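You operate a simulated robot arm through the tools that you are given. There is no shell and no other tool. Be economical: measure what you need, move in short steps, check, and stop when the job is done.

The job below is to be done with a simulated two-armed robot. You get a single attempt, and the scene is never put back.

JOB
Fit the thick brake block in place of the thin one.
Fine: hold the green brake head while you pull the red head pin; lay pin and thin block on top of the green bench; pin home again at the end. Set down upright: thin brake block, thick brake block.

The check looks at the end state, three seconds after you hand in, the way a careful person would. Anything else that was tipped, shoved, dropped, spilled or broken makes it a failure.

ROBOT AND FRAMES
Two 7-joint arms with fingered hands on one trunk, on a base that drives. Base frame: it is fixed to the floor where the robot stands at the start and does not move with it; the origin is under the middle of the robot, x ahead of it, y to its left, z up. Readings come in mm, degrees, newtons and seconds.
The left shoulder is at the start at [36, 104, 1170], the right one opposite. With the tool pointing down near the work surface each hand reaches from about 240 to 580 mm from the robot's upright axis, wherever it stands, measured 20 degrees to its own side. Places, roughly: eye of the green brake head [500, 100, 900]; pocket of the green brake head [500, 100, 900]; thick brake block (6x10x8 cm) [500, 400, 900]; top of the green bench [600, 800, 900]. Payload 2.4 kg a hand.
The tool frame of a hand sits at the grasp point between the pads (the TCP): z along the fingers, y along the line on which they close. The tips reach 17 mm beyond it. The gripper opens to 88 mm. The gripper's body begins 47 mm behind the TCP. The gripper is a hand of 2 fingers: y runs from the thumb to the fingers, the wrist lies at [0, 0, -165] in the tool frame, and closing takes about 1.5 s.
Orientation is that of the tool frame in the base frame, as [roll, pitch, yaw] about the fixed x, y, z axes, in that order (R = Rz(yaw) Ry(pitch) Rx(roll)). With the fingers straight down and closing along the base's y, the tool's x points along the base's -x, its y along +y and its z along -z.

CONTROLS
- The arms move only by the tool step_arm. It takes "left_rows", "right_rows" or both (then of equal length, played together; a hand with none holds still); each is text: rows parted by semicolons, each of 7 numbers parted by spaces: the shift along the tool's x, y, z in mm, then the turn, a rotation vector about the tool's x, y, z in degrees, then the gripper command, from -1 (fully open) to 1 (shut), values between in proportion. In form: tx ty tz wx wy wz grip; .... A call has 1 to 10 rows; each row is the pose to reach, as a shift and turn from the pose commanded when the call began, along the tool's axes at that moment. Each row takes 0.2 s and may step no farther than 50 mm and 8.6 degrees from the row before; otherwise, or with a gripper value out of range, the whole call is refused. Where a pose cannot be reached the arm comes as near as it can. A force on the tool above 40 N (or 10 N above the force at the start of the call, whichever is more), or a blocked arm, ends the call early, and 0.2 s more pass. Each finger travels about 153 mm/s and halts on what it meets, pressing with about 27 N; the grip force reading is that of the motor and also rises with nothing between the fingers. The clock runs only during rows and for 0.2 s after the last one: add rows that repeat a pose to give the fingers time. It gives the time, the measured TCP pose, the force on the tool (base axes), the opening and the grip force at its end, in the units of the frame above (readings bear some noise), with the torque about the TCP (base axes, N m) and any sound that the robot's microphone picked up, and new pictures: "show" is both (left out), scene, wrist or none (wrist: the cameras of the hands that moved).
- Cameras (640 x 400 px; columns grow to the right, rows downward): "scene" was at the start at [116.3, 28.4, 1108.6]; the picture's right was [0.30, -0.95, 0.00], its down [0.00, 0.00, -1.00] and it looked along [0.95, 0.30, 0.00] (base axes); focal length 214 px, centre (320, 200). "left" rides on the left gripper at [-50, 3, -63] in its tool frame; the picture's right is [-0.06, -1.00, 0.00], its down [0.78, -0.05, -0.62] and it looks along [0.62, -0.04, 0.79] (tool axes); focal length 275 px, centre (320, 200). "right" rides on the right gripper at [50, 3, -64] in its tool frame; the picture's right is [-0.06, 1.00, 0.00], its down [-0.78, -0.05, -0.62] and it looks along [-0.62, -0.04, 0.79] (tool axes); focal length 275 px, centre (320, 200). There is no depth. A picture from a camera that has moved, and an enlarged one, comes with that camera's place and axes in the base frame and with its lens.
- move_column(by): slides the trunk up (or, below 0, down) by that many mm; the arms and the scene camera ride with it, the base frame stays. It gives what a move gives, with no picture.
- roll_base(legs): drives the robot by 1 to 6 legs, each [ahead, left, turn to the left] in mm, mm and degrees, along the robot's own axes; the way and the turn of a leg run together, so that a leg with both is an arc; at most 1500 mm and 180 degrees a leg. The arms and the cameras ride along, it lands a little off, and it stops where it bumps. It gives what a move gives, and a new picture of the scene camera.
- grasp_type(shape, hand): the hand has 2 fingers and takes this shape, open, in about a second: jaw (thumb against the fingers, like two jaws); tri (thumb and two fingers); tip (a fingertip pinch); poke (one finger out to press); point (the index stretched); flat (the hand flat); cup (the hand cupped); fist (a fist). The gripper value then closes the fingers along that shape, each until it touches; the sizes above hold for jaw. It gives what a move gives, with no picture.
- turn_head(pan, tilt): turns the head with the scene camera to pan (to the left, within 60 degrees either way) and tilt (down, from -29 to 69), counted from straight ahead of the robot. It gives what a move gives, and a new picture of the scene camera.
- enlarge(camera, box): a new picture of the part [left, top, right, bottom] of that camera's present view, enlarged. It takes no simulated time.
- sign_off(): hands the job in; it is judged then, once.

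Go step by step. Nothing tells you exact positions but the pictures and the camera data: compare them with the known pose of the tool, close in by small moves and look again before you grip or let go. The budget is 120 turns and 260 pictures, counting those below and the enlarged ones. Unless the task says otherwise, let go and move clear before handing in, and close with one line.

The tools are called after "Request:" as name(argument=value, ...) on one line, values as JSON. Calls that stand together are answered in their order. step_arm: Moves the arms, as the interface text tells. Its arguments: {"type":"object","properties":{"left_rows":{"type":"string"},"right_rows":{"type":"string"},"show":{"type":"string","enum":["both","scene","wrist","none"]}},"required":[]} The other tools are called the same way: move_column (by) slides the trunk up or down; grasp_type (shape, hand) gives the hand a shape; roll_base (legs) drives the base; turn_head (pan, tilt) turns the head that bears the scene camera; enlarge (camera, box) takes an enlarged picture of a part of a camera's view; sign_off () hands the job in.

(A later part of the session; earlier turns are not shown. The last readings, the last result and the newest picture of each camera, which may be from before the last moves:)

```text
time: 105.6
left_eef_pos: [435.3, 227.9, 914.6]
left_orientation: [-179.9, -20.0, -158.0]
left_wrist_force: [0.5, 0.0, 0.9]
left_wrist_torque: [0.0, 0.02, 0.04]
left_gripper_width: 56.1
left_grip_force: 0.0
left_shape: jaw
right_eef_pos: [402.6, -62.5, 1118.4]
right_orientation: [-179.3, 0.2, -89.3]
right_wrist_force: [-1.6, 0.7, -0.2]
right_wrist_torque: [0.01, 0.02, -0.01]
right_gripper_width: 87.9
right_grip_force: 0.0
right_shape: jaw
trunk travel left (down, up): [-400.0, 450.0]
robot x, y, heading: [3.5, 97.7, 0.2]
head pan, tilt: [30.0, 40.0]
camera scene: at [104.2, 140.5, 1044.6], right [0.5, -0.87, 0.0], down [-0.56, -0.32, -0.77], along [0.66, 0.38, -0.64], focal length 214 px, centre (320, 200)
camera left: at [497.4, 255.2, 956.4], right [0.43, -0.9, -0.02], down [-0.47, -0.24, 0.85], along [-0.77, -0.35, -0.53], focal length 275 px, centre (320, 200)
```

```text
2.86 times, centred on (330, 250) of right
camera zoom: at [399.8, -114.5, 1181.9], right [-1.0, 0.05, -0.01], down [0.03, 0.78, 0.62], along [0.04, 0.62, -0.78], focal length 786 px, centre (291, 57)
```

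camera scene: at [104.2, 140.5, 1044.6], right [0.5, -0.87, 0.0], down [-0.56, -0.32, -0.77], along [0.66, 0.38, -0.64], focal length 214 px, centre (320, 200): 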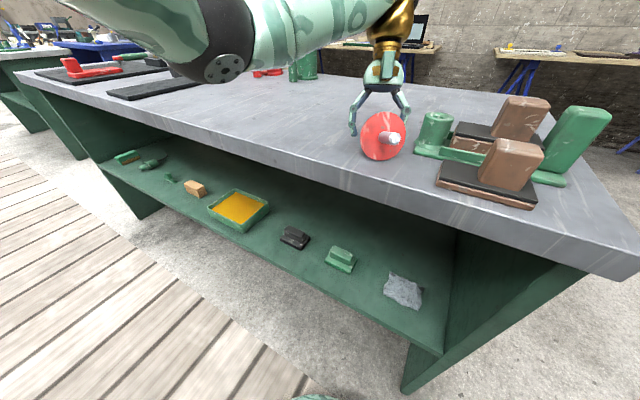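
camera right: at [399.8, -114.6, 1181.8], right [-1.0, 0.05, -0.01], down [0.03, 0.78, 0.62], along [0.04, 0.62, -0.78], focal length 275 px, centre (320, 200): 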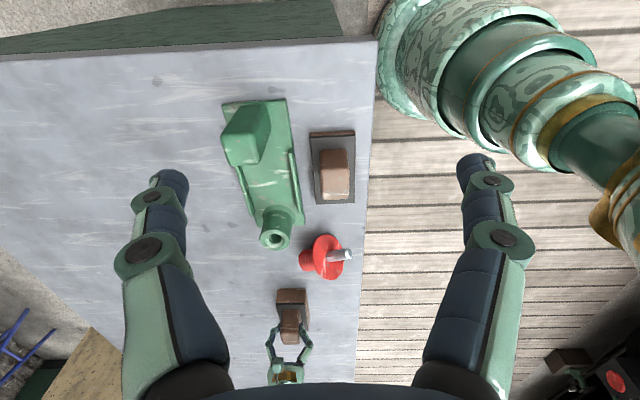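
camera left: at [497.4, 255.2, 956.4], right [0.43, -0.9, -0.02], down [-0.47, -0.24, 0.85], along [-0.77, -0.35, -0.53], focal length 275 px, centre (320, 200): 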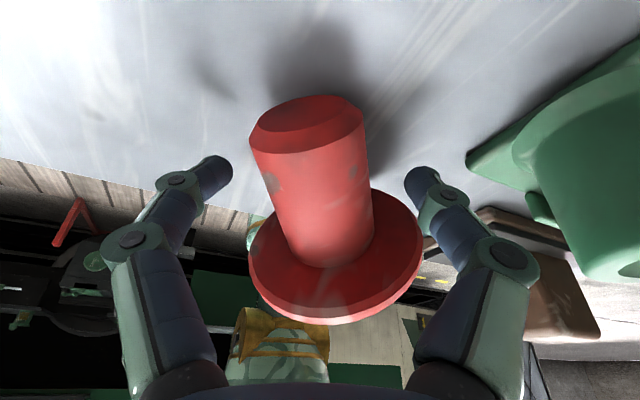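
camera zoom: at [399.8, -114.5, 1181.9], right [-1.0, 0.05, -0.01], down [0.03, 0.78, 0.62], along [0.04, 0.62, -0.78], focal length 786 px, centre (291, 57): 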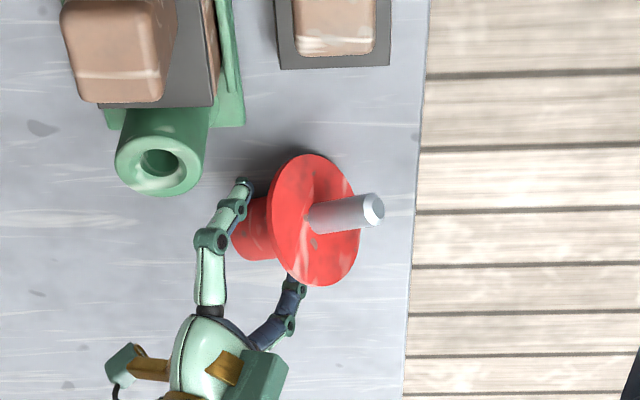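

The fingers straddle the head. I'm closing and lifting a little.

Request:
step_arm(left_rows="0 0 0 0 0 0 0.1;0 0 0 0 0 0 0.4;0 0 0 0 0 0 1;0 0 0 0 0 0 1;0 0 0 0 0 0 1;0 0 0 0 0 0 1;3.4 0 -9.4 0 0 0 1;8 0 -22 0 0 0 1;14 0 -38 0 0 0 1;20 0 -56 0 0 0 1")

Request:
enlarge(camera="right", box=[240, 180, 420, 320])

```text
time: 107.8
left_eef_pos: [435.1, 227.5, 975.1]
left_orientation: [-179.9, -20.1, -158.0]
left_wrist_force: [-0.4, -0.5, -1.8]
left_wrist_torque: [0.04, 0.0, 0.03]
left_gripper_width: 26.6
left_grip_force: 27.0
left_shape: jaw
right_eef_pos: [403.5, -62.7, 1118.6]
right_orientation: [-179.3, 0.3, -89.3]
right_wrist_force: [-0.5, -0.4, -0.1]
right_wrist_torque: [-0.01, 0.02, 0.04]
right_gripper_width: 87.9
right_grip_force: 0.0
right_shape: jaw
trunk travel left (down, up): [-400.0, 450.0]
robot x, y, heading: [0.3, 96.5, -0.2]
head pan, tilt: [30.0, 40.0]
camera scene: at [104.2, 140.5, 1044.6], right [0.5, -0.87, 0.0], down [-0.56, -0.32, -0.77], along [0.66, 0.38, -0.64], focal length 214 px, centre (320, 200)
camera left: at [497.4, 255.5, 1017.0], right [0.43, -0.9, -0.02], down [-0.47, -0.24, 0.85], along [-0.77, -0.35, -0.53], focal length 275 px, centre (320, 200)
```

scene: 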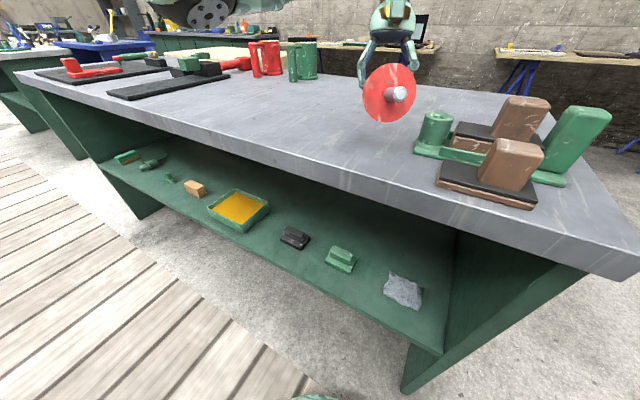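
left: 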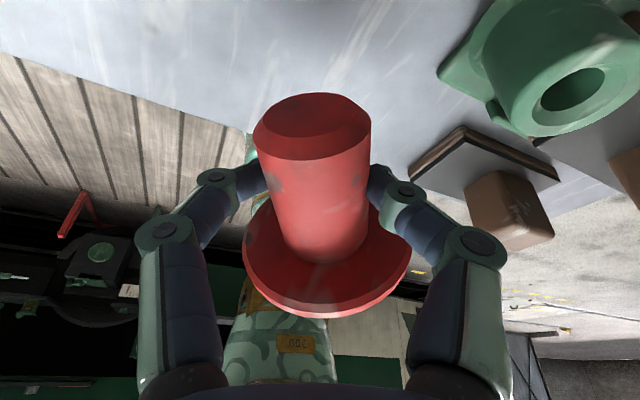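

```text
2.86 times, centred on (330, 250) of right
camera zoom: at [399.8, -114.5, 1181.9], right [-1.0, 0.05, -0.01], down [0.03, 0.78, 0.62], along [0.04, 0.62, -0.78], focal length 786 px, centre (291, 57)
```

zoom: 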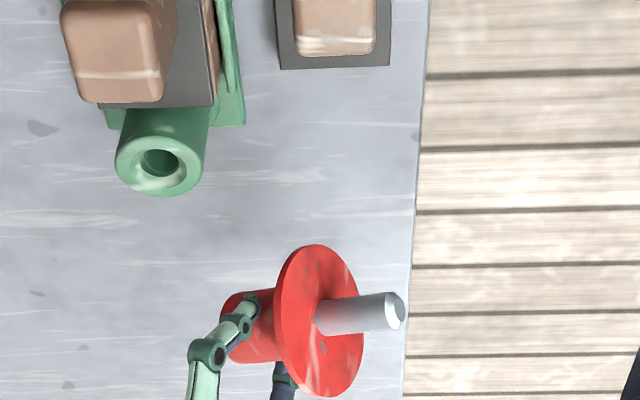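

The pin is held by the head and square to the gripper. I'm raising it and pitching the hand forward to bring the pin upright.

Request:
step_arm(left_rows="3 0 -8 0 -8.5 0 1;6 0 -16 0 -17 0 1;9 0 -24 0 -25.5 0 1;12 0 -32 0 -34 0 1;15 0 -40 0 -42.5 0 1;18 0 -48 0 -51 0 1;21 0 -56 0 -59.5 0 1;24 0 -64 0 -68 0 1;26 0 -70 0 -76.5 0 1;26 0 -70 0 -85 0 1", show="none")

Request:
step_arm(left_rows="0 0 0 0 -8.3 0 1;0 0 0 0 -16.6 0 1;0 0 0 0 -24.9 0 1;0 0 0 0 -24.9 0 1")

```text
time: 110.0
left_eef_pos: [436.0, 226.2, 1050.5]
left_orientation: [180.0, 65.0, -158.0]
left_wrist_force: [1.1, 0.0, -0.4]
left_wrist_torque: [0.02, -0.01, 0.01]
left_gripper_width: 27.1
left_grip_force: 26.8
left_shape: jaw
right_eef_pos: [403.8, -64.5, 1117.1]
right_orientation: [-179.4, 0.2, -89.3]
right_wrist_force: [1.3, 0.4, 0.0]
right_wrist_torque: [-0.02, -0.02, -0.03]
right_gripper_width: 87.9
right_grip_force: 0.0
right_shape: jaw
trunk travel left (down, up): [-400.0, 450.0]
robot x, y, heading: [-2.6, 96.1, -0.1]
head pan, tilt: [30.0, 40.0]
```

```text
time: 111.0
left_eef_pos: [434.6, 225.9, 1050.3]
left_orientation: [139.9, 89.9, 161.9]
left_wrist_force: [1.0, 0.0, -1.7]
left_wrist_torque: [0.02, 0.02, -0.02]
left_gripper_width: 26.8
left_grip_force: 27.0
left_shape: jaw
right_eef_pos: [403.8, -63.0, 1117.9]
right_orientation: [-179.3, 0.2, -89.2]
right_wrist_force: [0.1, -0.1, 0.0]
right_wrist_torque: [0.01, -0.02, 0.03]
right_gripper_width: 87.8
right_grip_force: 0.1
right_shape: jaw
trunk travel left (down, up): [-400.0, 450.0]
robot x, y, heading: [3.8, 97.6, 0.3]
head pan, tilt: [30.0, 40.0]
camera scene: at [104.2, 140.5, 1044.6], right [0.5, -0.87, 0.0], down [-0.56, -0.32, -0.77], along [0.66, 0.38, -0.64], focal length 214 px, centre (320, 200)
camera left: at [375.2, 204.3, 1098.8], right [0.37, -0.93, 0.06], down [-0.56, -0.28, -0.78], along [0.74, 0.26, -0.62], focal length 275 px, centre (320, 200)
```

scene: 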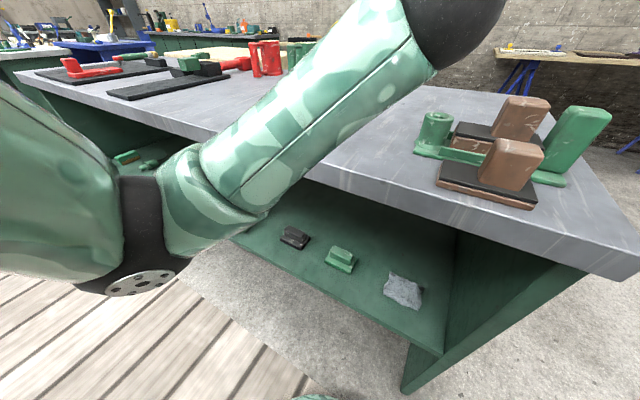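
left: 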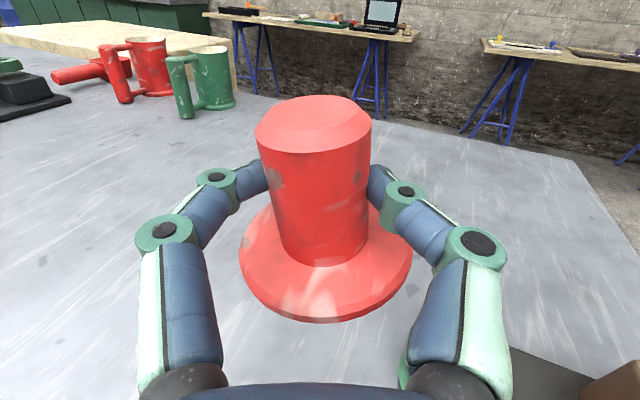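

The pin is upright. I'll turn the hand to face forward and bring the pin over the eye, staying high.

Request:
step_arm(left_rows="0 -11 1 3 0 0 1;0 -22 1 6 0 0 1;0 -33 2 9 0 0 1;0 -44 3 12 0 0 1;0 -55 3 15 0 0 1;0 -66 4 18 0 0 1;0 -77 5 20 0 0 1;0 -87 5 22 0 0 1;0 -87 5 22 0 0 1")

Request:
enlarge(camera="right", box=[180, 100, 400, 280])

Request:
enlarge(camera="scene", box=[360, 20, 560, 180])

```text
time: 113.0
left_eef_pos: [472.6, 148.1, 1047.1]
left_orientation: [-175.4, 89.9, -175.4]
left_wrist_force: [-0.8, 1.6, -1.0]
left_wrist_torque: [0.01, 0.02, 0.03]
left_gripper_width: 27.1
left_grip_force: 26.7
left_shape: jaw
right_eef_pos: [403.3, -62.4, 1118.4]
right_orientation: [-179.3, 0.2, -89.3]
right_wrist_force: [-0.3, 0.9, 0.3]
right_wrist_torque: [0.02, -0.04, -0.02]
right_gripper_width: 87.7
right_grip_force: 0.1
right_shape: jaw
trunk travel left (down, up): [-400.0, 450.0]
robot x, y, heading: [-2.9, 94.8, -0.0]
head pan, tilt: [30.0, 40.0]
camera scene: at [104.2, 140.4, 1044.6], right [0.5, -0.87, 0.0], down [-0.56, -0.32, -0.77], along [0.66, 0.38, -0.64], focal length 214 px, centre (320, 200)
camera left: at [408.7, 149.3, 1095.7], right [0.0, -1.0, 0.06], down [-0.62, -0.05, -0.78], along [0.78, -0.04, -0.62], focal length 275 px, centre (320, 200)
```

scene: 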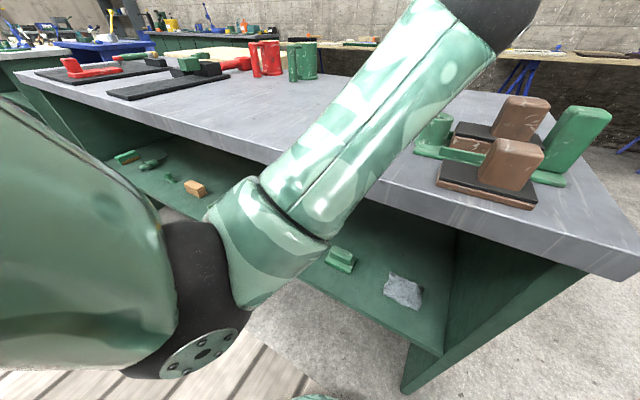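
left: 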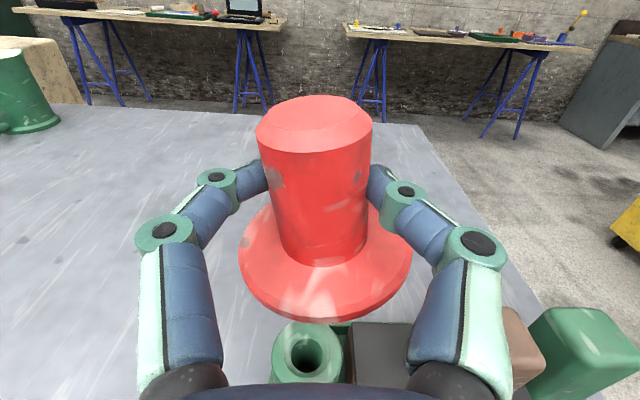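

```text
2.22 times, centred on (290, 190) of right
camera zoom: at [399.8, -114.5, 1181.8], right [-1.0, 0.05, -0.01], down [0.03, 0.78, 0.62], along [0.04, 0.62, -0.78], focal length 612 px, centre (387, 222)
```

zoom: 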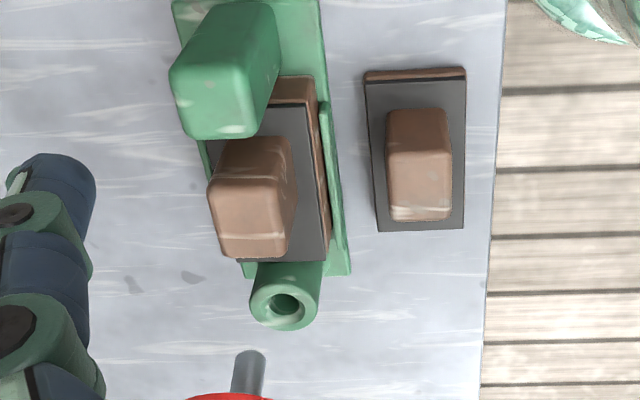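

```text
2.50 times, centred on (460, 100) of scene
camera zoom: at [104.2, 140.4, 1044.6], right [0.5, -0.87, 0.0], down [-0.56, -0.32, -0.77], along [0.66, 0.38, -0.64], focal length 536 px, centre (-30, 450)
```

zoom: 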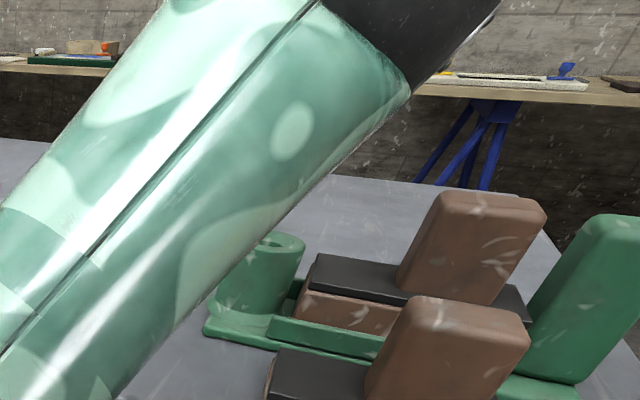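

The left camera and right camera disagree slightly on the shaft's x position. I'll put the right wrist camera exactly in line with the eye, so x alignment can be read directly.

Request:
step_arm(right_rows="0 -20 0 0 0 0 -1;0 -40 0 0 0 0 -1;0 -60 0 0 0 0 -1;0 -77 0 0 0 0 -1;0 -77 0 0 0 0 -1", show="wrist")

Request:
enlarge(camera="right", box=[220, 100, 440, 280])

```text
time: 114.2
left_eef_pos: [470.9, 146.3, 1046.2]
left_orientation: [-171.7, 89.9, -171.9]
left_wrist_force: [0.1, -0.9, -1.1]
left_wrist_torque: [0.03, 0.0, 0.0]
left_gripper_width: 26.8
left_grip_force: 26.7
left_shape: jaw
right_eef_pos: [479.0, -61.4, 1119.5]
right_orientation: [-179.2, 0.2, -89.2]
right_wrist_force: [0.2, -0.9, 0.0]
right_wrist_torque: [-0.01, -0.03, 0.01]
right_gripper_width: 88.0
right_grip_force: 0.0
right_shape: jaw
trunk travel left (down, up): [-400.0, 450.0]
robot x, y, heading: [1.8, 98.5, -0.1]
head pan, tilt: [30.0, 40.0]
camera right: at [475.1, -113.6, 1182.8], right [-1.0, 0.05, -0.01], down [0.03, 0.78, 0.62], along [0.04, 0.62, -0.78], focal length 275 px, centre (320, 200)
```

right: 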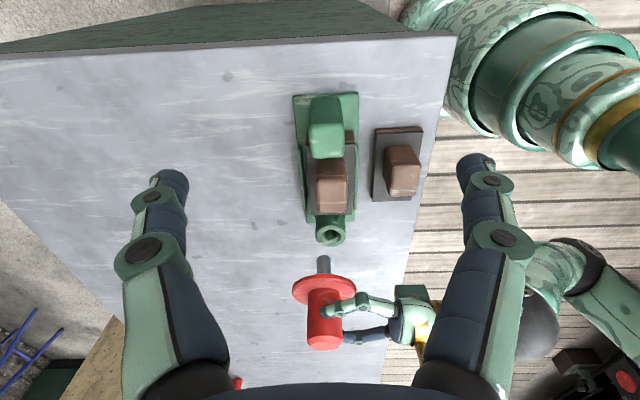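

```text
2.22 times, centred on (330, 190) of right
camera zoom: at [475.1, -113.6, 1182.8], right [-1.0, 0.05, -0.01], down [0.03, 0.78, 0.62], along [0.04, 0.62, -0.78], focal length 612 px, centre (298, 222)
```

zoom: 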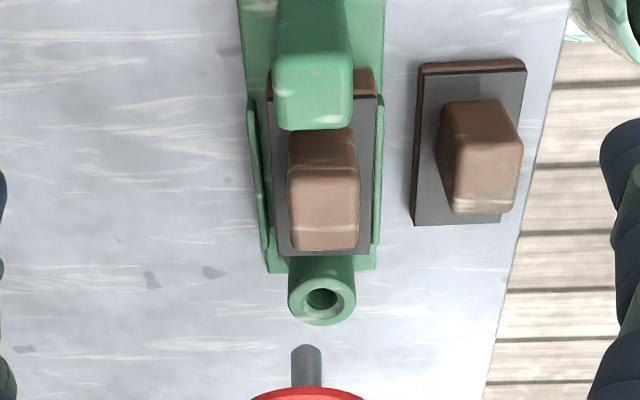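

In this view the shaft is about 9 mm too far forward, and the left view shows a roughly 7° sideways lean. I'll correct both at this height.

Request:
step_arm(left_rows="0 0 -3 0 0 2.5 1;0 0 -6 0 0 5 1;0 0 -9 0 0 7 1;0 0 -9 0 0 7 1", show="wrist")

Request:
enlarge(camera="right", box=[220, 100, 440, 360])

```text
time: 115.2
left_eef_pos: [462.4, 148.5, 1048.1]
left_orientation: [91.1, 83.0, 91.0]
left_wrist_force: [0.2, 1.0, -0.4]
left_wrist_torque: [-0.05, 0.02, 0.01]
left_gripper_width: 27.1
left_grip_force: 27.0
left_shape: jaw
right_eef_pos: [479.5, -62.6, 1119.6]
right_orientation: [-179.4, 0.2, -89.3]
right_wrist_force: [0.7, -1.3, -0.1]
right_wrist_torque: [-0.01, 0.02, 0.03]
right_gripper_width: 88.0
right_grip_force: 0.0
right_shape: jaw
trunk travel left (down, up): [-400.0, 450.0]
robot x, y, heading: [1.2, 100.1, 0.1]
head pan, tilt: [30.0, 40.0]
camera left: at [399.7, 144.1, 1096.9], right [0.0, -1.0, -0.06], down [-0.62, 0.05, -0.78], along [0.78, 0.04, -0.62], focal length 275 px, centre (320, 200)
```

left: 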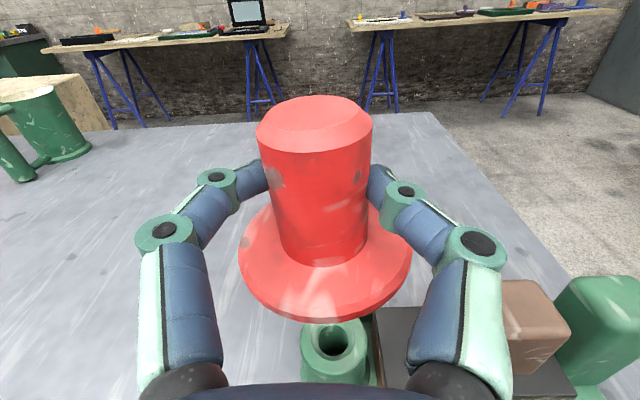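

```text
1.54 times, centred on (330, 230) of right
camera zoom: at [474.8, -113.8, 1182.8], right [-1.0, 0.05, -0.01], down [0.03, 0.78, 0.62], along [0.04, 0.62, -0.78], focal length 424 px, centre (305, 154)
```

zoom: 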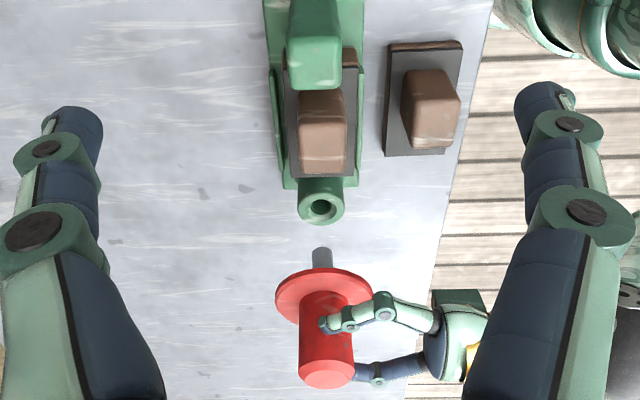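

The shaft and eye now line up in both views. I'll lower until the tip is just at the eye and check again.

Request:
step_arm(left_rows="9.9 -1.2 0 0 0 0 1;19.9 -2.4 0 0 0 0 1;29.8 -3.7 0 0 0 0 1;34.7 -4.3 0 0 0 0 1;34.7 -4.3 0 0 0 0 1", show="wrist")

Request:
enlarge(camera="right", box=[260, 160, 400, 280])

Request:
enlarge(camera="scene", box=[360, 40, 520, 180])

```text
time: 116.4
left_eef_pos: [468.7, 161.8, 1018.5]
left_orientation: [81.9, 79.2, 82.8]
left_wrist_force: [0.5, -0.3, -0.6]
left_wrist_torque: [0.0, -0.01, -0.01]
left_gripper_width: 27.0
left_grip_force: 26.7
left_shape: jaw
right_eef_pos: [479.1, -61.7, 1119.0]
right_orientation: [-179.3, 0.1, -89.3]
right_wrist_force: [0.0, 0.2, 0.2]
right_wrist_torque: [-0.03, -0.04, 0.0]
right_gripper_width: 87.9
right_grip_force: 0.1
right_shape: jaw
trunk travel left (down, up): [-400.0, 450.0]
robot x, y, heading: [-2.3, 95.6, 0.3]
head pan, tilt: [30.0, 40.0]
camera left: at [403.7, 154.4, 1065.8], right [0.01, -0.99, -0.12], down [-0.6, 0.09, -0.8], along [0.8, 0.08, -0.59], focal length 275 px, centre (320, 200)
```

left: 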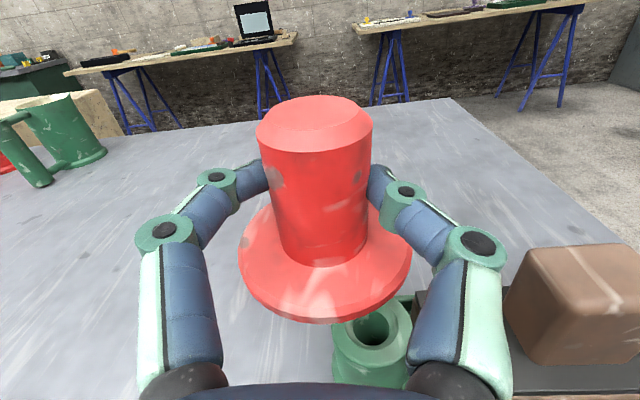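

```text
3.33 times, centred on (330, 220) of right
camera zoom: at [474.8, -113.7, 1182.8], right [-1.0, 0.05, -0.01], down [0.03, 0.78, 0.62], along [0.04, 0.62, -0.78], focal length 918 px, centre (287, 133)
```

zoom: 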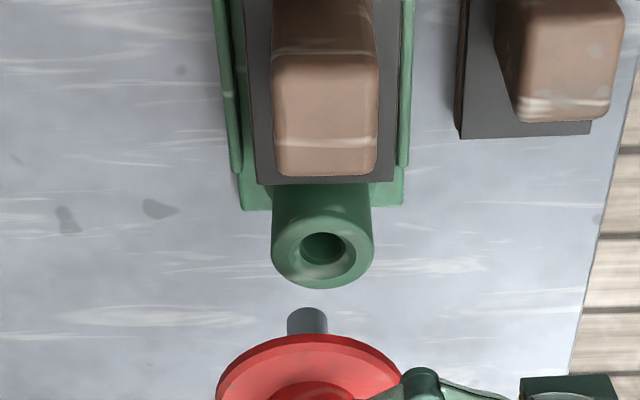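

```text
2.86 times, centred on (440, 110) of scene
camera zoom: at [104.2, 140.5, 1044.6], right [0.5, -0.87, 0.0], down [-0.56, -0.32, -0.77], along [0.66, 0.38, -0.64], focal length 613 px, centre (-23, 457)
```

zoom: 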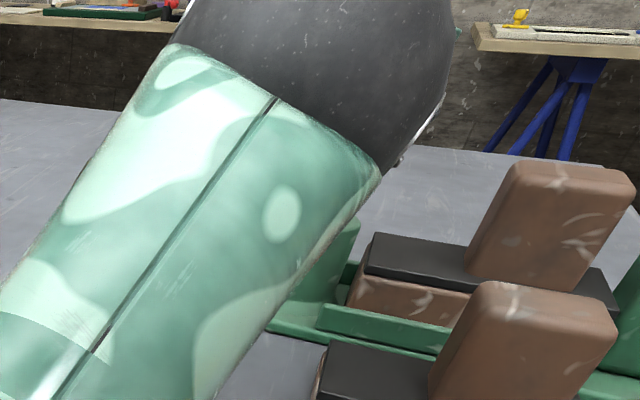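

The arm drifted off line near an awkward configuration. I'll raise again and swing the hand to come in diagonally from the left, which suits the left arm better.

Request:
step_arm(left_rows="-15 0 -2 0 0 0 1;-30 -1 -4 0 0 0 1;-45 -2 -6 6 -1.2 0 1;-45 -2 -6 12.2 -2.4 0 1;-45 -2 -6 18.4 -3.6 0 1;-45 -2 -6 24.5 -4.8 0 1;-45 -2 -6 24.5 -4.8 0 1")

```text
time: 117.0
left_eef_pos: [464.2, 173.2, 1029.0]
left_orientation: [87.3, 73.3, 88.0]
left_wrist_force: [-0.1, -0.4, -0.9]
left_wrist_torque: [0.01, 0.04, -0.03]
left_gripper_width: 26.9
left_grip_force: 26.6
left_shape: jaw
right_eef_pos: [478.1, -63.4, 1118.9]
right_orientation: [-179.2, 0.2, -89.3]
right_wrist_force: [-0.7, 0.4, 0.3]
right_wrist_torque: [0.02, -0.03, 0.01]
right_gripper_width: 87.7
right_grip_force: 0.1
right_shape: jaw
trunk travel left (down, up): [-400.0, 450.0]
robot x, y, heading: [2.3, 98.6, -0.3]
head pan, tilt: [30.0, 40.0]
stopped in row 3 (left hand): the arm was blocked; the commanded pose is now the measured one
camera scene: at [104.3, 140.5, 1044.5], right [0.5, -0.87, 0.0], down [-0.56, -0.32, -0.77], along [0.66, 0.38, -0.64], focal length 214 px, centre (320, 200)
camera left: at [398.9, 159.9, 1075.4], right [0.01, -0.97, -0.23], down [-0.61, 0.17, -0.77], along [0.79, 0.15, -0.59], focal length 275 px, centre (320, 200)
```

scene: 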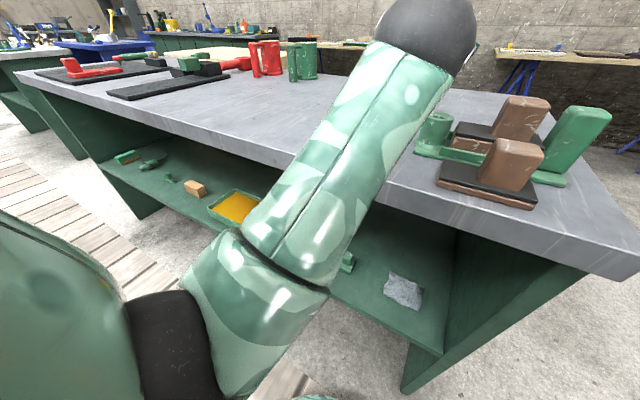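
left: 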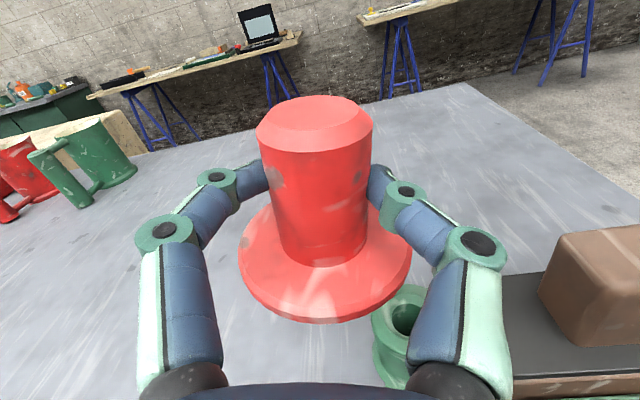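

Something blocked the arm, probably the forearm or elbow in this posture. I'll back away up and to the left, slowly.

Request:
step_arm(left_rows="-8 9 -3 0 0 0 1;-16 18 -6 0 0 0 1;-24 28 -10 0 0 -3 1;-32 38 -14 0 0 -6 1;-40 48 -18 0 0 -9 1;-46 56 -20 0 0 -12 1;-46 56 -20 0 0 -15 1")

```text
time: 118.4
left_eef_pos: [444.1, 228.1, 1080.0]
left_orientation: [85.7, 76.6, 87.2]
left_wrist_force: [0.4, 0.1, -1.6]
left_wrist_torque: [0.03, 0.02, 0.01]
left_gripper_width: 26.7
left_grip_force: 27.0
left_shape: jaw
right_eef_pos: [479.4, -61.7, 1119.1]
right_orientation: [-179.2, 0.2, -89.3]
right_wrist_force: [0.1, 0.0, -0.3]
right_wrist_torque: [0.0, 0.03, -0.04]
right_gripper_width: 88.1
right_grip_force: 0.0
right_shape: jaw
trunk travel left (down, up): [-400.0, 450.0]
robot x, y, heading: [-1.6, 97.4, 0.2]
head pan, tilt: [30.0, 40.0]
stopped in row 6 (left hand): the arm was blocked; the commanded pose is now the measured one
camera scene: at [104.1, 140.5, 1044.6], right [0.5, -0.87, 0.0], down [-0.56, -0.32, -0.77], along [0.66, 0.38, -0.64], focal length 214 px, centre (320, 200)
camera left: at [379.9, 217.2, 1127.4], right [0.03, -0.99, -0.17], down [-0.61, 0.12, -0.78], along [0.79, 0.12, -0.6], focal length 275 px, centre (320, 200)
```

scene: 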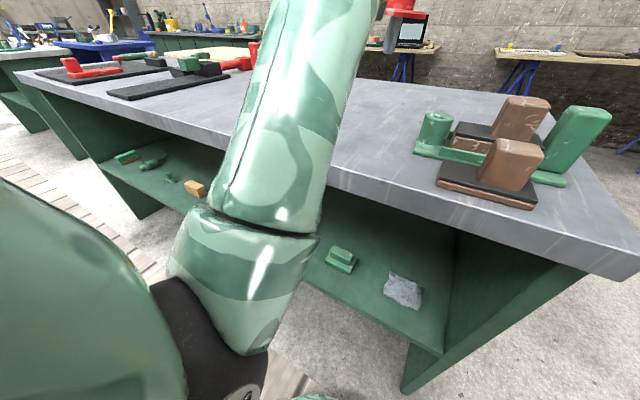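
left: 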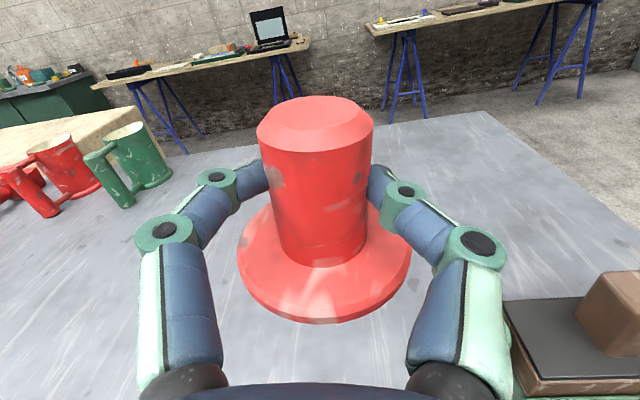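

Request:
step_arm(left_rows="0 4 5 6 -1.4 0 1;0 8 10 12 -2.9 0 1;0 12 15 18 -4.3 0 1;0 16 20 24.3 -5.8 0 1;0 16 20 24.3 -5.8 0 1")

```text
time: 119.6
left_eef_pos: [465.2, 244.4, 1084.3]
left_orientation: [85.8, 76.3, 62.3]
left_wrist_force: [0.2, 0.6, -1.2]
left_wrist_torque: [-0.03, 0.06, -0.05]
left_gripper_width: 27.2
left_grip_force: 27.0
left_shape: jaw
right_eef_pos: [479.3, -62.1, 1119.4]
right_orientation: [-179.3, 0.2, -89.3]
right_wrist_force: [0.2, 0.7, -0.1]
right_wrist_torque: [0.01, -0.01, 0.0]
right_gripper_width: 87.9
right_grip_force: 0.1
right_shape: jaw
trunk travel left (down, up): [-400.0, 450.0]
robot x, y, heading: [2.9, 94.4, -0.1]
head pan, tilt: [30.0, 40.0]
camera scene: at [104.3, 140.6, 1044.5], right [0.5, -0.87, 0.0], down [-0.56, -0.32, -0.77], along [0.66, 0.38, -0.64], focal length 214 px, centre (320, 200)
camera left: at [402.0, 261.1, 1132.1], right [-0.39, -0.9, -0.17], down [-0.5, 0.37, -0.78], along [0.77, -0.22, -0.6], focal length 275 px, centre (320, 200)
```

scene: 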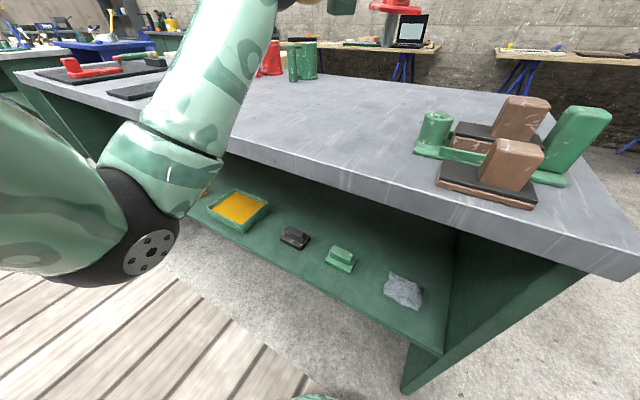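
left: 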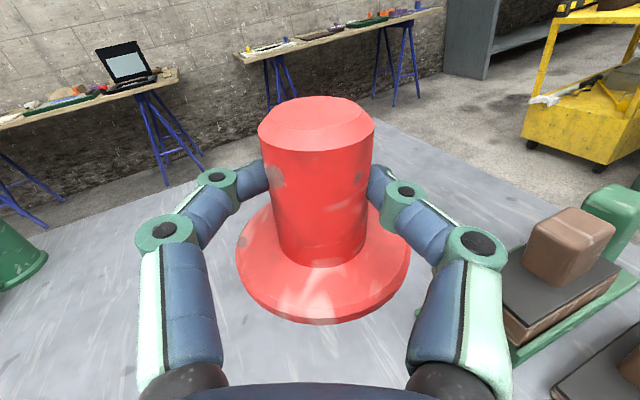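

Free again, with the elbow well out. I'll bring the pin diagonally over the eye and take out the excess roll.

Request:
step_arm(left_rows="1 -15 6 0 0 -1.5 1;2.5 -30 12 0 0 -3 1;4 -45 18 0 0 -4.5 1;5.5 -60 24 0 0 -6 1;7 -75 30 0 0 -6.7 1;8 -89 35 0 0 -6.7 1;8 -89 35 0 0 -6.7 1", show="wrist")

Request:
enlarge(camera="right", box=[240, 160, 420, 360])

Request:
enlarge(camera="scene", box=[340, 20, 540, 180])

```text
time: 121.2
left_eef_pos: [462.2, 152.0, 1052.7]
left_orientation: [82.2, 83.1, 58.6]
left_wrist_force: [0.2, -0.3, -1.5]
left_wrist_torque: [0.04, 0.01, -0.01]
left_gripper_width: 26.9
left_grip_force: 26.6
left_shape: jaw
right_eef_pos: [478.6, -62.1, 1118.7]
right_orientation: [-179.3, 0.1, -89.4]
right_wrist_force: [-0.3, 0.3, 0.1]
right_wrist_torque: [0.01, -0.01, -0.04]
right_gripper_width: 88.2
right_grip_force: 0.1
right_shape: jaw
trunk travel left (down, up): [-400.0, 450.0]
robot x, y, heading: [-0.5, 96.3, -0.2]
head pan, tilt: [30.0, 40.0]
camera left: at [402.6, 172.8, 1102.2], right [-0.4, -0.91, -0.06], down [-0.54, 0.28, -0.79], along [0.74, -0.29, -0.6], focal length 275 px, centre (320, 200)
```

left: 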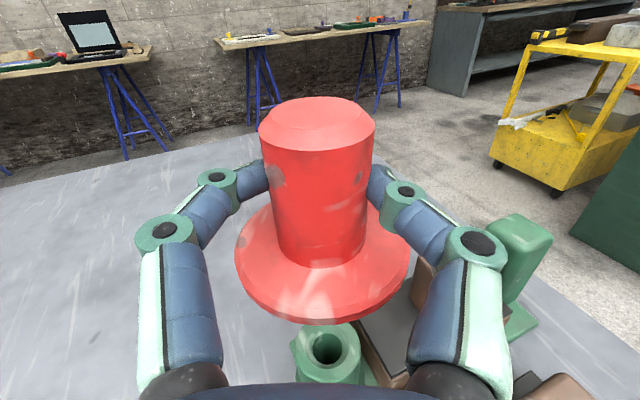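

```text
2.00 times, centred on (330, 260) of right
camera zoom: at [474.8, -113.7, 1182.8], right [-1.0, 0.05, -0.01], down [0.03, 0.78, 0.62], along [0.04, 0.62, -0.78], focal length 551 px, centre (300, 80)
```

zoom: 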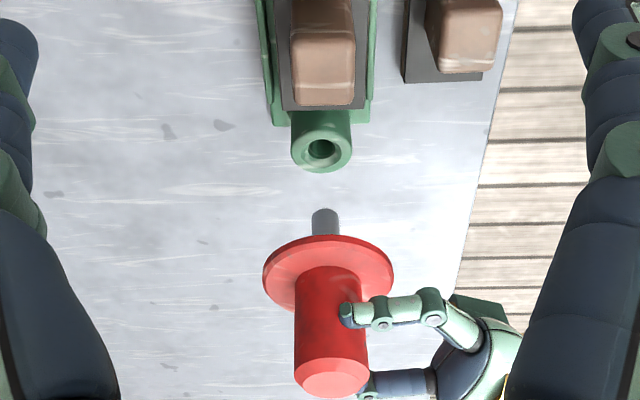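

```text
2.50 times, centred on (440, 100) of scene
camera zoom: at [104.2, 140.4, 1044.6], right [0.5, -0.87, 0.0], down [-0.56, -0.32, -0.77], along [0.66, 0.38, -0.64], focal length 536 px, centre (20, 450)
```

zoom: 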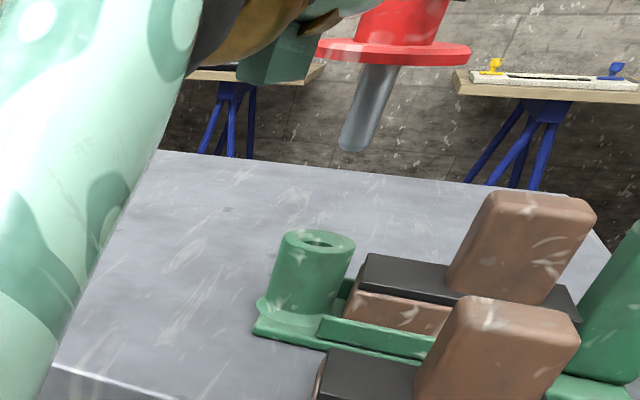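

Both views now show the shaft directly above the eye and upright. Lowering to the eye's rim.

Request:
step_arm(left_rows="9.9 -1.2 0 0 0 0 1;19.9 -2.4 0 0 0 0 1;29.8 -3.7 0 0 0 0 1;34.7 -4.3 0 0 0 0 1;34.7 -4.3 0 0 0 0 1", show="none")

Request:
enlarge(camera="right", box=[260, 160, 400, 290])

Request:
enlarge(camera="scene", box=[380, 50, 500, 170])

```text
time: 122.4
left_eef_pos: [462.1, 151.8, 1020.3]
left_orientation: [82.1, 83.0, 58.5]
left_wrist_force: [0.5, 0.1, -1.0]
left_wrist_torque: [-0.02, -0.02, 0.0]
left_gripper_width: 26.8
left_grip_force: 27.2
left_shape: jaw
right_eef_pos: [478.1, -62.1, 1120.7]
right_orientation: [-179.4, 0.2, -89.3]
right_wrist_force: [0.3, 0.4, -0.3]
right_wrist_torque: [0.0, 0.01, 0.02]
right_gripper_width: 87.6
right_grip_force: 0.1
right_shape: jaw
trunk travel left (down, up): [-400.0, 450.0]
robot x, y, heading: [-1.2, 97.5, -0.1]
head pan, tilt: [30.0, 40.0]
```

```text
3.08 times, centred on (330, 225) of right
camera zoom: at [474.8, -113.7, 1182.8], right [-1.0, 0.05, -0.01], down [0.03, 0.78, 0.62], along [0.04, 0.62, -0.78], focal length 847 px, centre (289, 123)
```

zoom: 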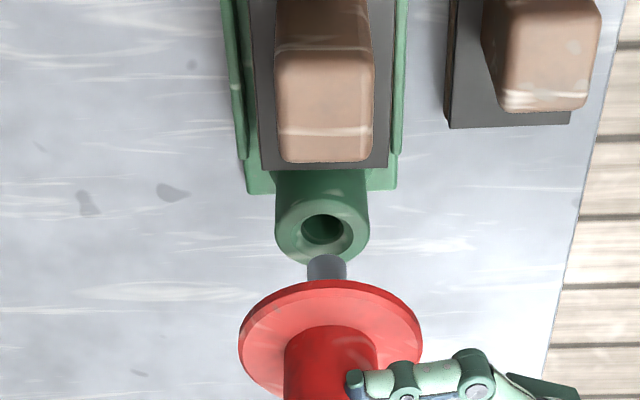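

```text
3.33 times, centred on (440, 110) of scene
camera zoom: at [104.2, 140.5, 1044.6], right [0.5, -0.87, 0.0], down [-0.56, -0.32, -0.77], along [0.66, 0.38, -0.64], focal length 715 px, centre (-80, 500)
```

zoom: 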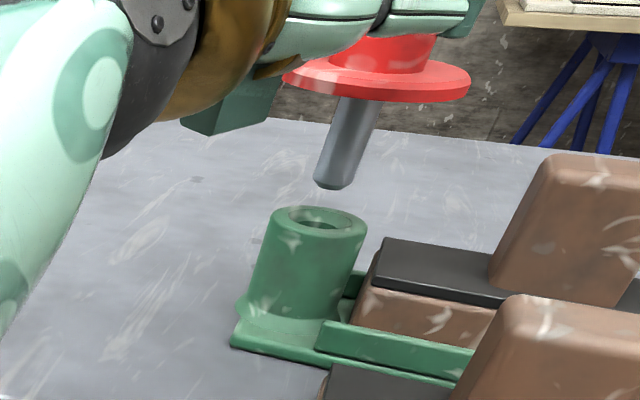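

Alignment holds to about a millimetre. Now into the eye.

Request:
step_arm(left_rows="5 -0.6 0.5 0 0 0 1;9.9 -1.2 1 0 0 0 1;14.9 -1.8 1 0 0 0 1;19.9 -2.4 1 0 0 0 1;24.8 -3 1 0 0 0 1;29.8 -3.7 1 0 0 0 1;29.8 -3.7 1 0 0 0 1", show="none")

Request:
enlarge(camera="right", box=[260, 160, 400, 290])

Request:
enlarge(camera="scene", box=[380, 50, 500, 170])

```text
time: 124.0
left_eef_pos: [464.2, 151.6, 990.6]
left_orientation: [82.3, 83.0, 58.7]
left_wrist_force: [0.2, 0.0, -0.2]
left_wrist_torque: [0.02, 0.04, 0.04]
left_gripper_width: 26.9
left_grip_force: 26.5
left_shape: jaw
right_eef_pos: [479.7, -62.2, 1119.7]
right_orientation: [-179.3, 0.2, -89.3]
right_wrist_force: [0.9, 0.1, 0.7]
right_wrist_torque: [0.02, -0.05, 0.01]
right_gripper_width: 88.0
right_grip_force: 0.1
right_shape: jaw
trunk travel left (down, up): [-400.0, 450.0]
robot x, y, heading: [-3.3, 95.5, 0.2]
head pan, tilt: [30.0, 40.0]
```

```text
3.08 times, centred on (330, 225) of right
camera zoom: at [474.8, -113.7, 1182.8], right [-1.0, 0.05, -0.01], down [0.03, 0.78, 0.62], along [0.04, 0.62, -0.78], focal length 847 px, centre (289, 123)
```

zoom: 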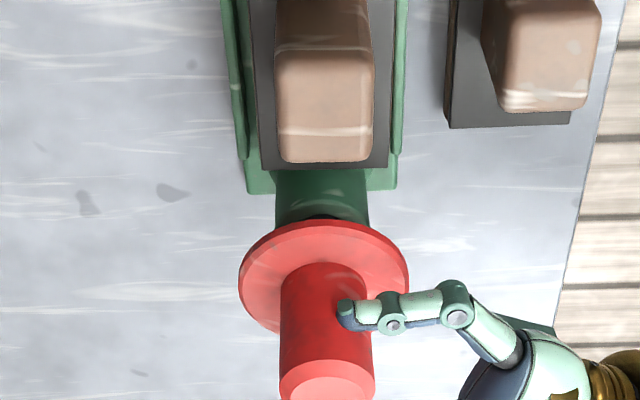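

```text
3.33 times, centred on (440, 110) of scene
camera zoom: at [104.2, 140.5, 1044.6], right [0.5, -0.87, 0.0], down [-0.56, -0.32, -0.77], along [0.66, 0.38, -0.64], focal length 715 px, centre (-80, 500)
```

zoom: 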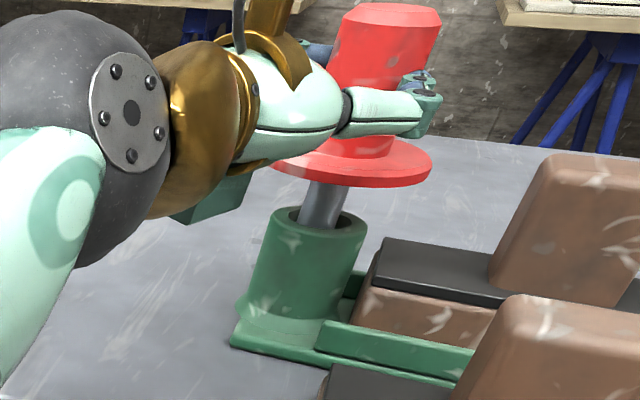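

The shaft is in the eye. Continuing down until the flange seats.

Request:
step_arm(left_rows="5 -0.6 0 0 0 0 1;9.9 -1.2 0 0 0 0 1;14.9 -1.8 0 0 0 0 1;18.9 -2.3 0 0 0 0 1;21.8 -2.7 0 0 0 0 1;24.8 -3 0 0 0 0 1;24.8 -3 0 0 0 0 1", show="wrist")

Request:
enlarge(camera="scene", box=[380, 50, 500, 170])

```text
time: 125.6
left_eef_pos: [464.1, 151.9, 966.6]
left_orientation: [81.2, 83.0, 57.7]
left_wrist_force: [0.9, 0.3, 4.3]
left_wrist_torque: [-0.05, -0.02, 0.0]
left_gripper_width: 27.0
left_grip_force: 26.8
left_shape: jaw
right_eef_pos: [478.1, -62.1, 1119.4]
right_orientation: [-179.3, 0.2, -89.3]
right_wrist_force: [-0.2, 0.0, 0.1]
right_wrist_torque: [0.0, 0.03, -0.03]
right_gripper_width: 87.8
right_grip_force: 0.1
right_shape: jaw
trunk travel left (down, up): [-400.0, 450.0]
robot x, y, heading: [-1.0, 99.5, 0.1]
head pan, tilt: [30.0, 40.0]
camera left: at [403.5, 173.8, 1013.6], right [-0.4, -0.92, -0.06], down [-0.54, 0.28, -0.8], along [0.74, -0.29, -0.6], focal length 275 px, centre (320, 200)
```

left: 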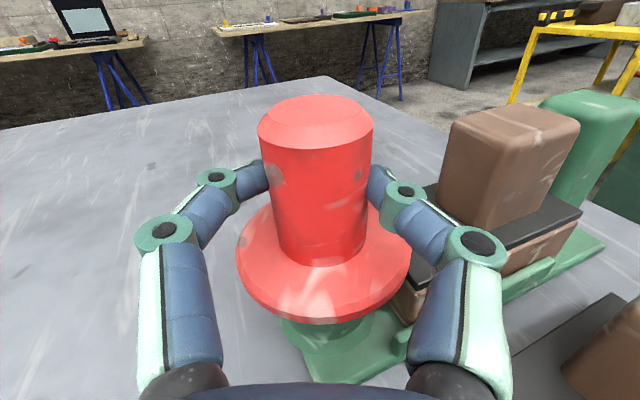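

```text
3.33 times, centred on (440, 110) of scene
camera zoom: at [104.1, 140.5, 1044.6], right [0.5, -0.87, 0.0], down [-0.56, -0.32, -0.77], along [0.66, 0.38, -0.64], focal length 715 px, centre (-80, 500)
```

zoom: 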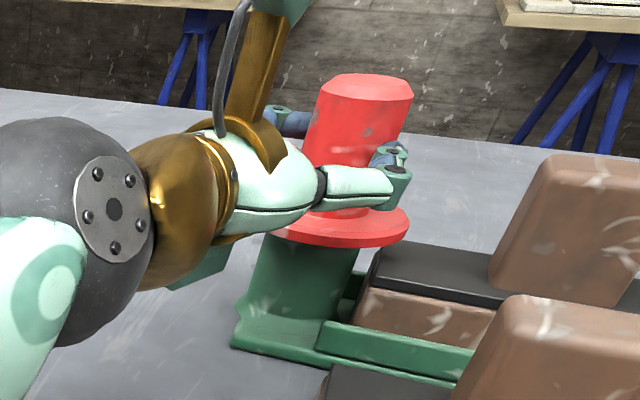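

The flange is essentially on the rim, at +4 N. I'll press a few millimetres more to make sure it is fully home.

Request:
step_arm(left_rows="1.5 -0.2 0 0 0 0 1;3 -0.4 0 0 0 0 1;4.5 -0.6 0 0 0 0 1;4.5 -0.6 0 0 0 0 1", show="none")

Request:
enlarge(camera="scene", box=[380, 50, 500, 170])

Request:
enlarge(camera="right", box=[260, 100, 420, 290])

```text
time: 126.6
left_eef_pos: [463.4, 151.4, 963.6]
left_orientation: [79.5, 82.8, 56.1]
left_wrist_force: [1.4, 1.7, 23.0]
left_wrist_torque: [-0.15, -0.17, 0.02]
left_gripper_width: 26.6
left_grip_force: 27.2
left_shape: jaw
right_eef_pos: [477.1, -61.6, 1120.8]
right_orientation: [-179.2, 0.2, -89.1]
right_wrist_force: [-0.4, -0.3, -0.2]
right_wrist_torque: [0.01, 0.01, 0.0]
right_gripper_width: 87.9
right_grip_force: 0.0
right_shape: jaw
trunk travel left (down, up): [-400.0, 450.0]
robot x, y, heading: [1.9, 99.0, -0.1]
head pan, tilt: [30.0, 40.0]
```

```text
3.33 times, centred on (440, 110) of scene
camera zoom: at [102.9, 140.5, 1044.9], right [0.5, -0.87, 0.0], down [-0.56, -0.32, -0.77], along [0.66, 0.38, -0.64], focal length 715 px, centre (-80, 500)
```

zoom: 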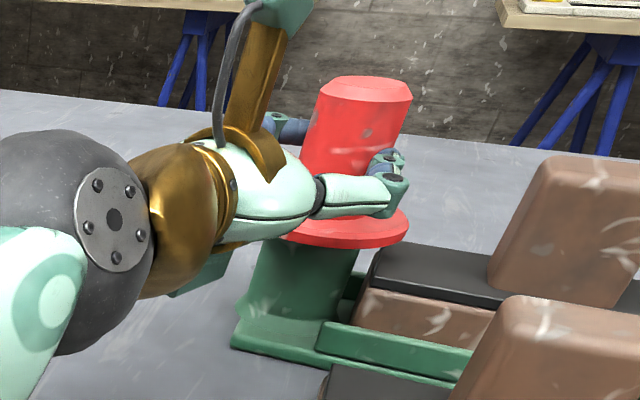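

```text
2.11 times, centred on (340, 195) of right
camera zoom: at [473.3, -113.7, 1183.7], right [-1.0, 0.05, -0.01], down [0.03, 0.78, 0.62], along [0.04, 0.62, -0.78], focal length 580 px, centre (278, 210)
```

zoom: 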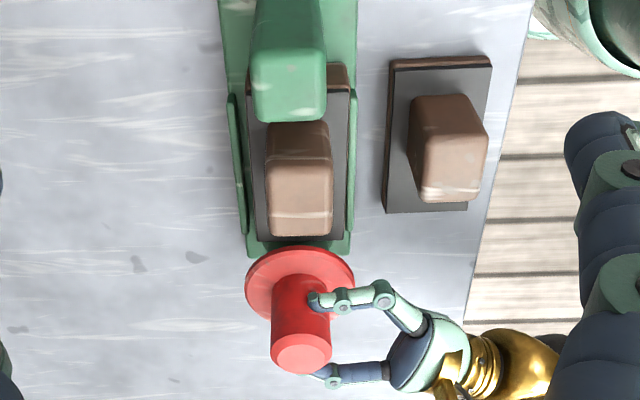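

The flange is firmly home, resisting 23 N. I'll relieve the push, open, and back the hand straight off.

Request:
step_arm(left_rows="-4 0.5 0 0 0 0 1;-4 0.5 0 0 0 0 0.3;-4 0.5 0 0 0 0 -0.4;-4 0.5 0 0 0 0 -0.4;-4 0.5 -20 0 0 0 -0.4;-4 0.5 -45 0 0 0 -0.4;-6 0.5 -70 0 0 0 -0.4;-30 4 -75 0 0 0 -0.4;-60 20 -75 0 0 0 -0.4;-90 40 -75 0 0 0 -0.4")

Request:
enlarge(camera="scene", box=[360, 40, 620, 230])

Request:
enlarge(camera="right", box=[240, 80, 440, 290])

```text
time: 128.8
left_eef_pos: [404.2, 210.3, 1053.0]
left_orientation: [82.1, 83.1, 58.6]
left_wrist_force: [-0.9, -0.1, -0.3]
left_wrist_torque: [0.03, 0.04, -0.02]
left_gripper_width: 61.6
left_grip_force: 0.0
left_shape: jaw
right_eef_pos: [479.4, -61.6, 1120.0]
right_orientation: [-179.3, 0.2, -89.3]
right_wrist_force: [-0.4, -0.1, -0.4]
right_wrist_torque: [0.02, 0.02, 0.03]
right_gripper_width: 87.9
right_grip_force: 0.1
right_shape: jaw
trunk travel left (down, up): [-400.0, 450.0]
robot x, y, heading: [1.7, 97.4, -0.3]
head pan, tilt: [30.0, 40.0]
camera scene: at [104.2, 140.5, 1044.6], right [0.5, -0.87, 0.0], down [-0.56, -0.32, -0.77], along [0.66, 0.38, -0.64], focal length 214 px, centre (320, 200)
camera left: at [343.6, 234.3, 1101.1], right [-0.4, -0.91, -0.06], down [-0.54, 0.28, -0.79], along [0.74, -0.29, -0.6], focal length 275 px, centre (320, 200)
```

scene: 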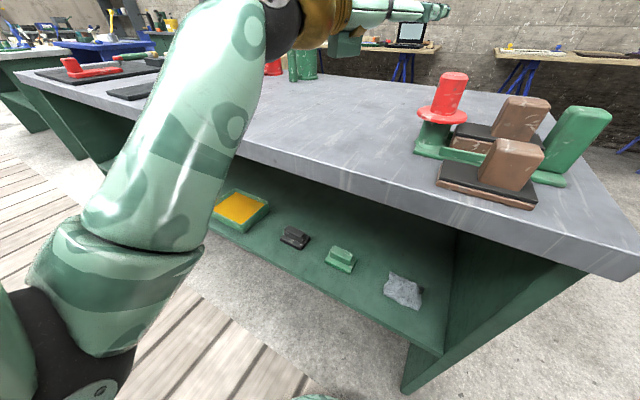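
left: 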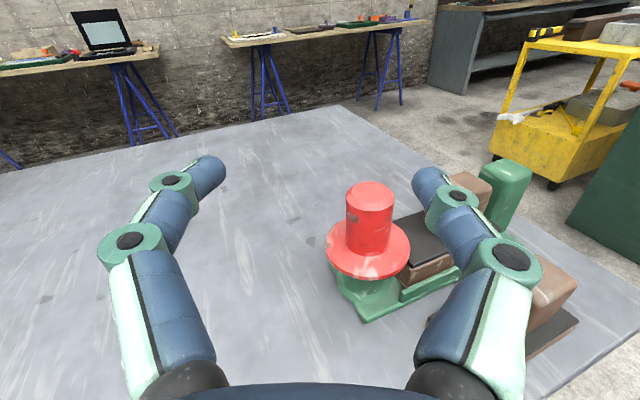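

```text
2.11 times, centred on (490, 135) of scene
camera zoom: at [104.2, 140.5, 1044.6], right [0.5, -0.87, 0.0], down [-0.56, -0.32, -0.77], along [0.66, 0.38, -0.64], focal length 452 px, centre (-38, 337)
```

zoom: 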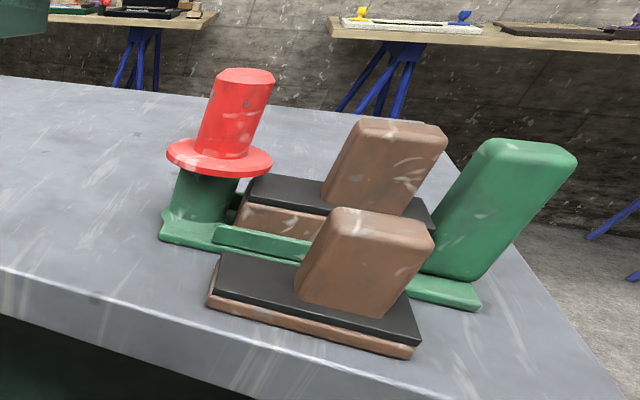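

```text
1.90 times, centred on (340, 185) of right
camera zoom: at [474.8, -113.6, 1182.9], right [-1.0, 0.05, -0.01], down [0.03, 0.78, 0.62], along [0.04, 0.62, -0.78], focal length 524 px, centre (282, 229)
```

zoom: 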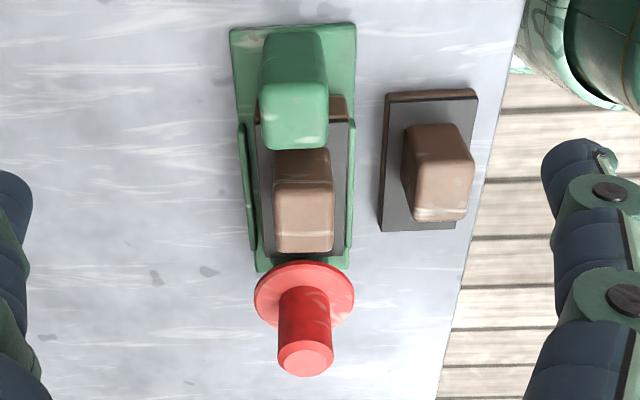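

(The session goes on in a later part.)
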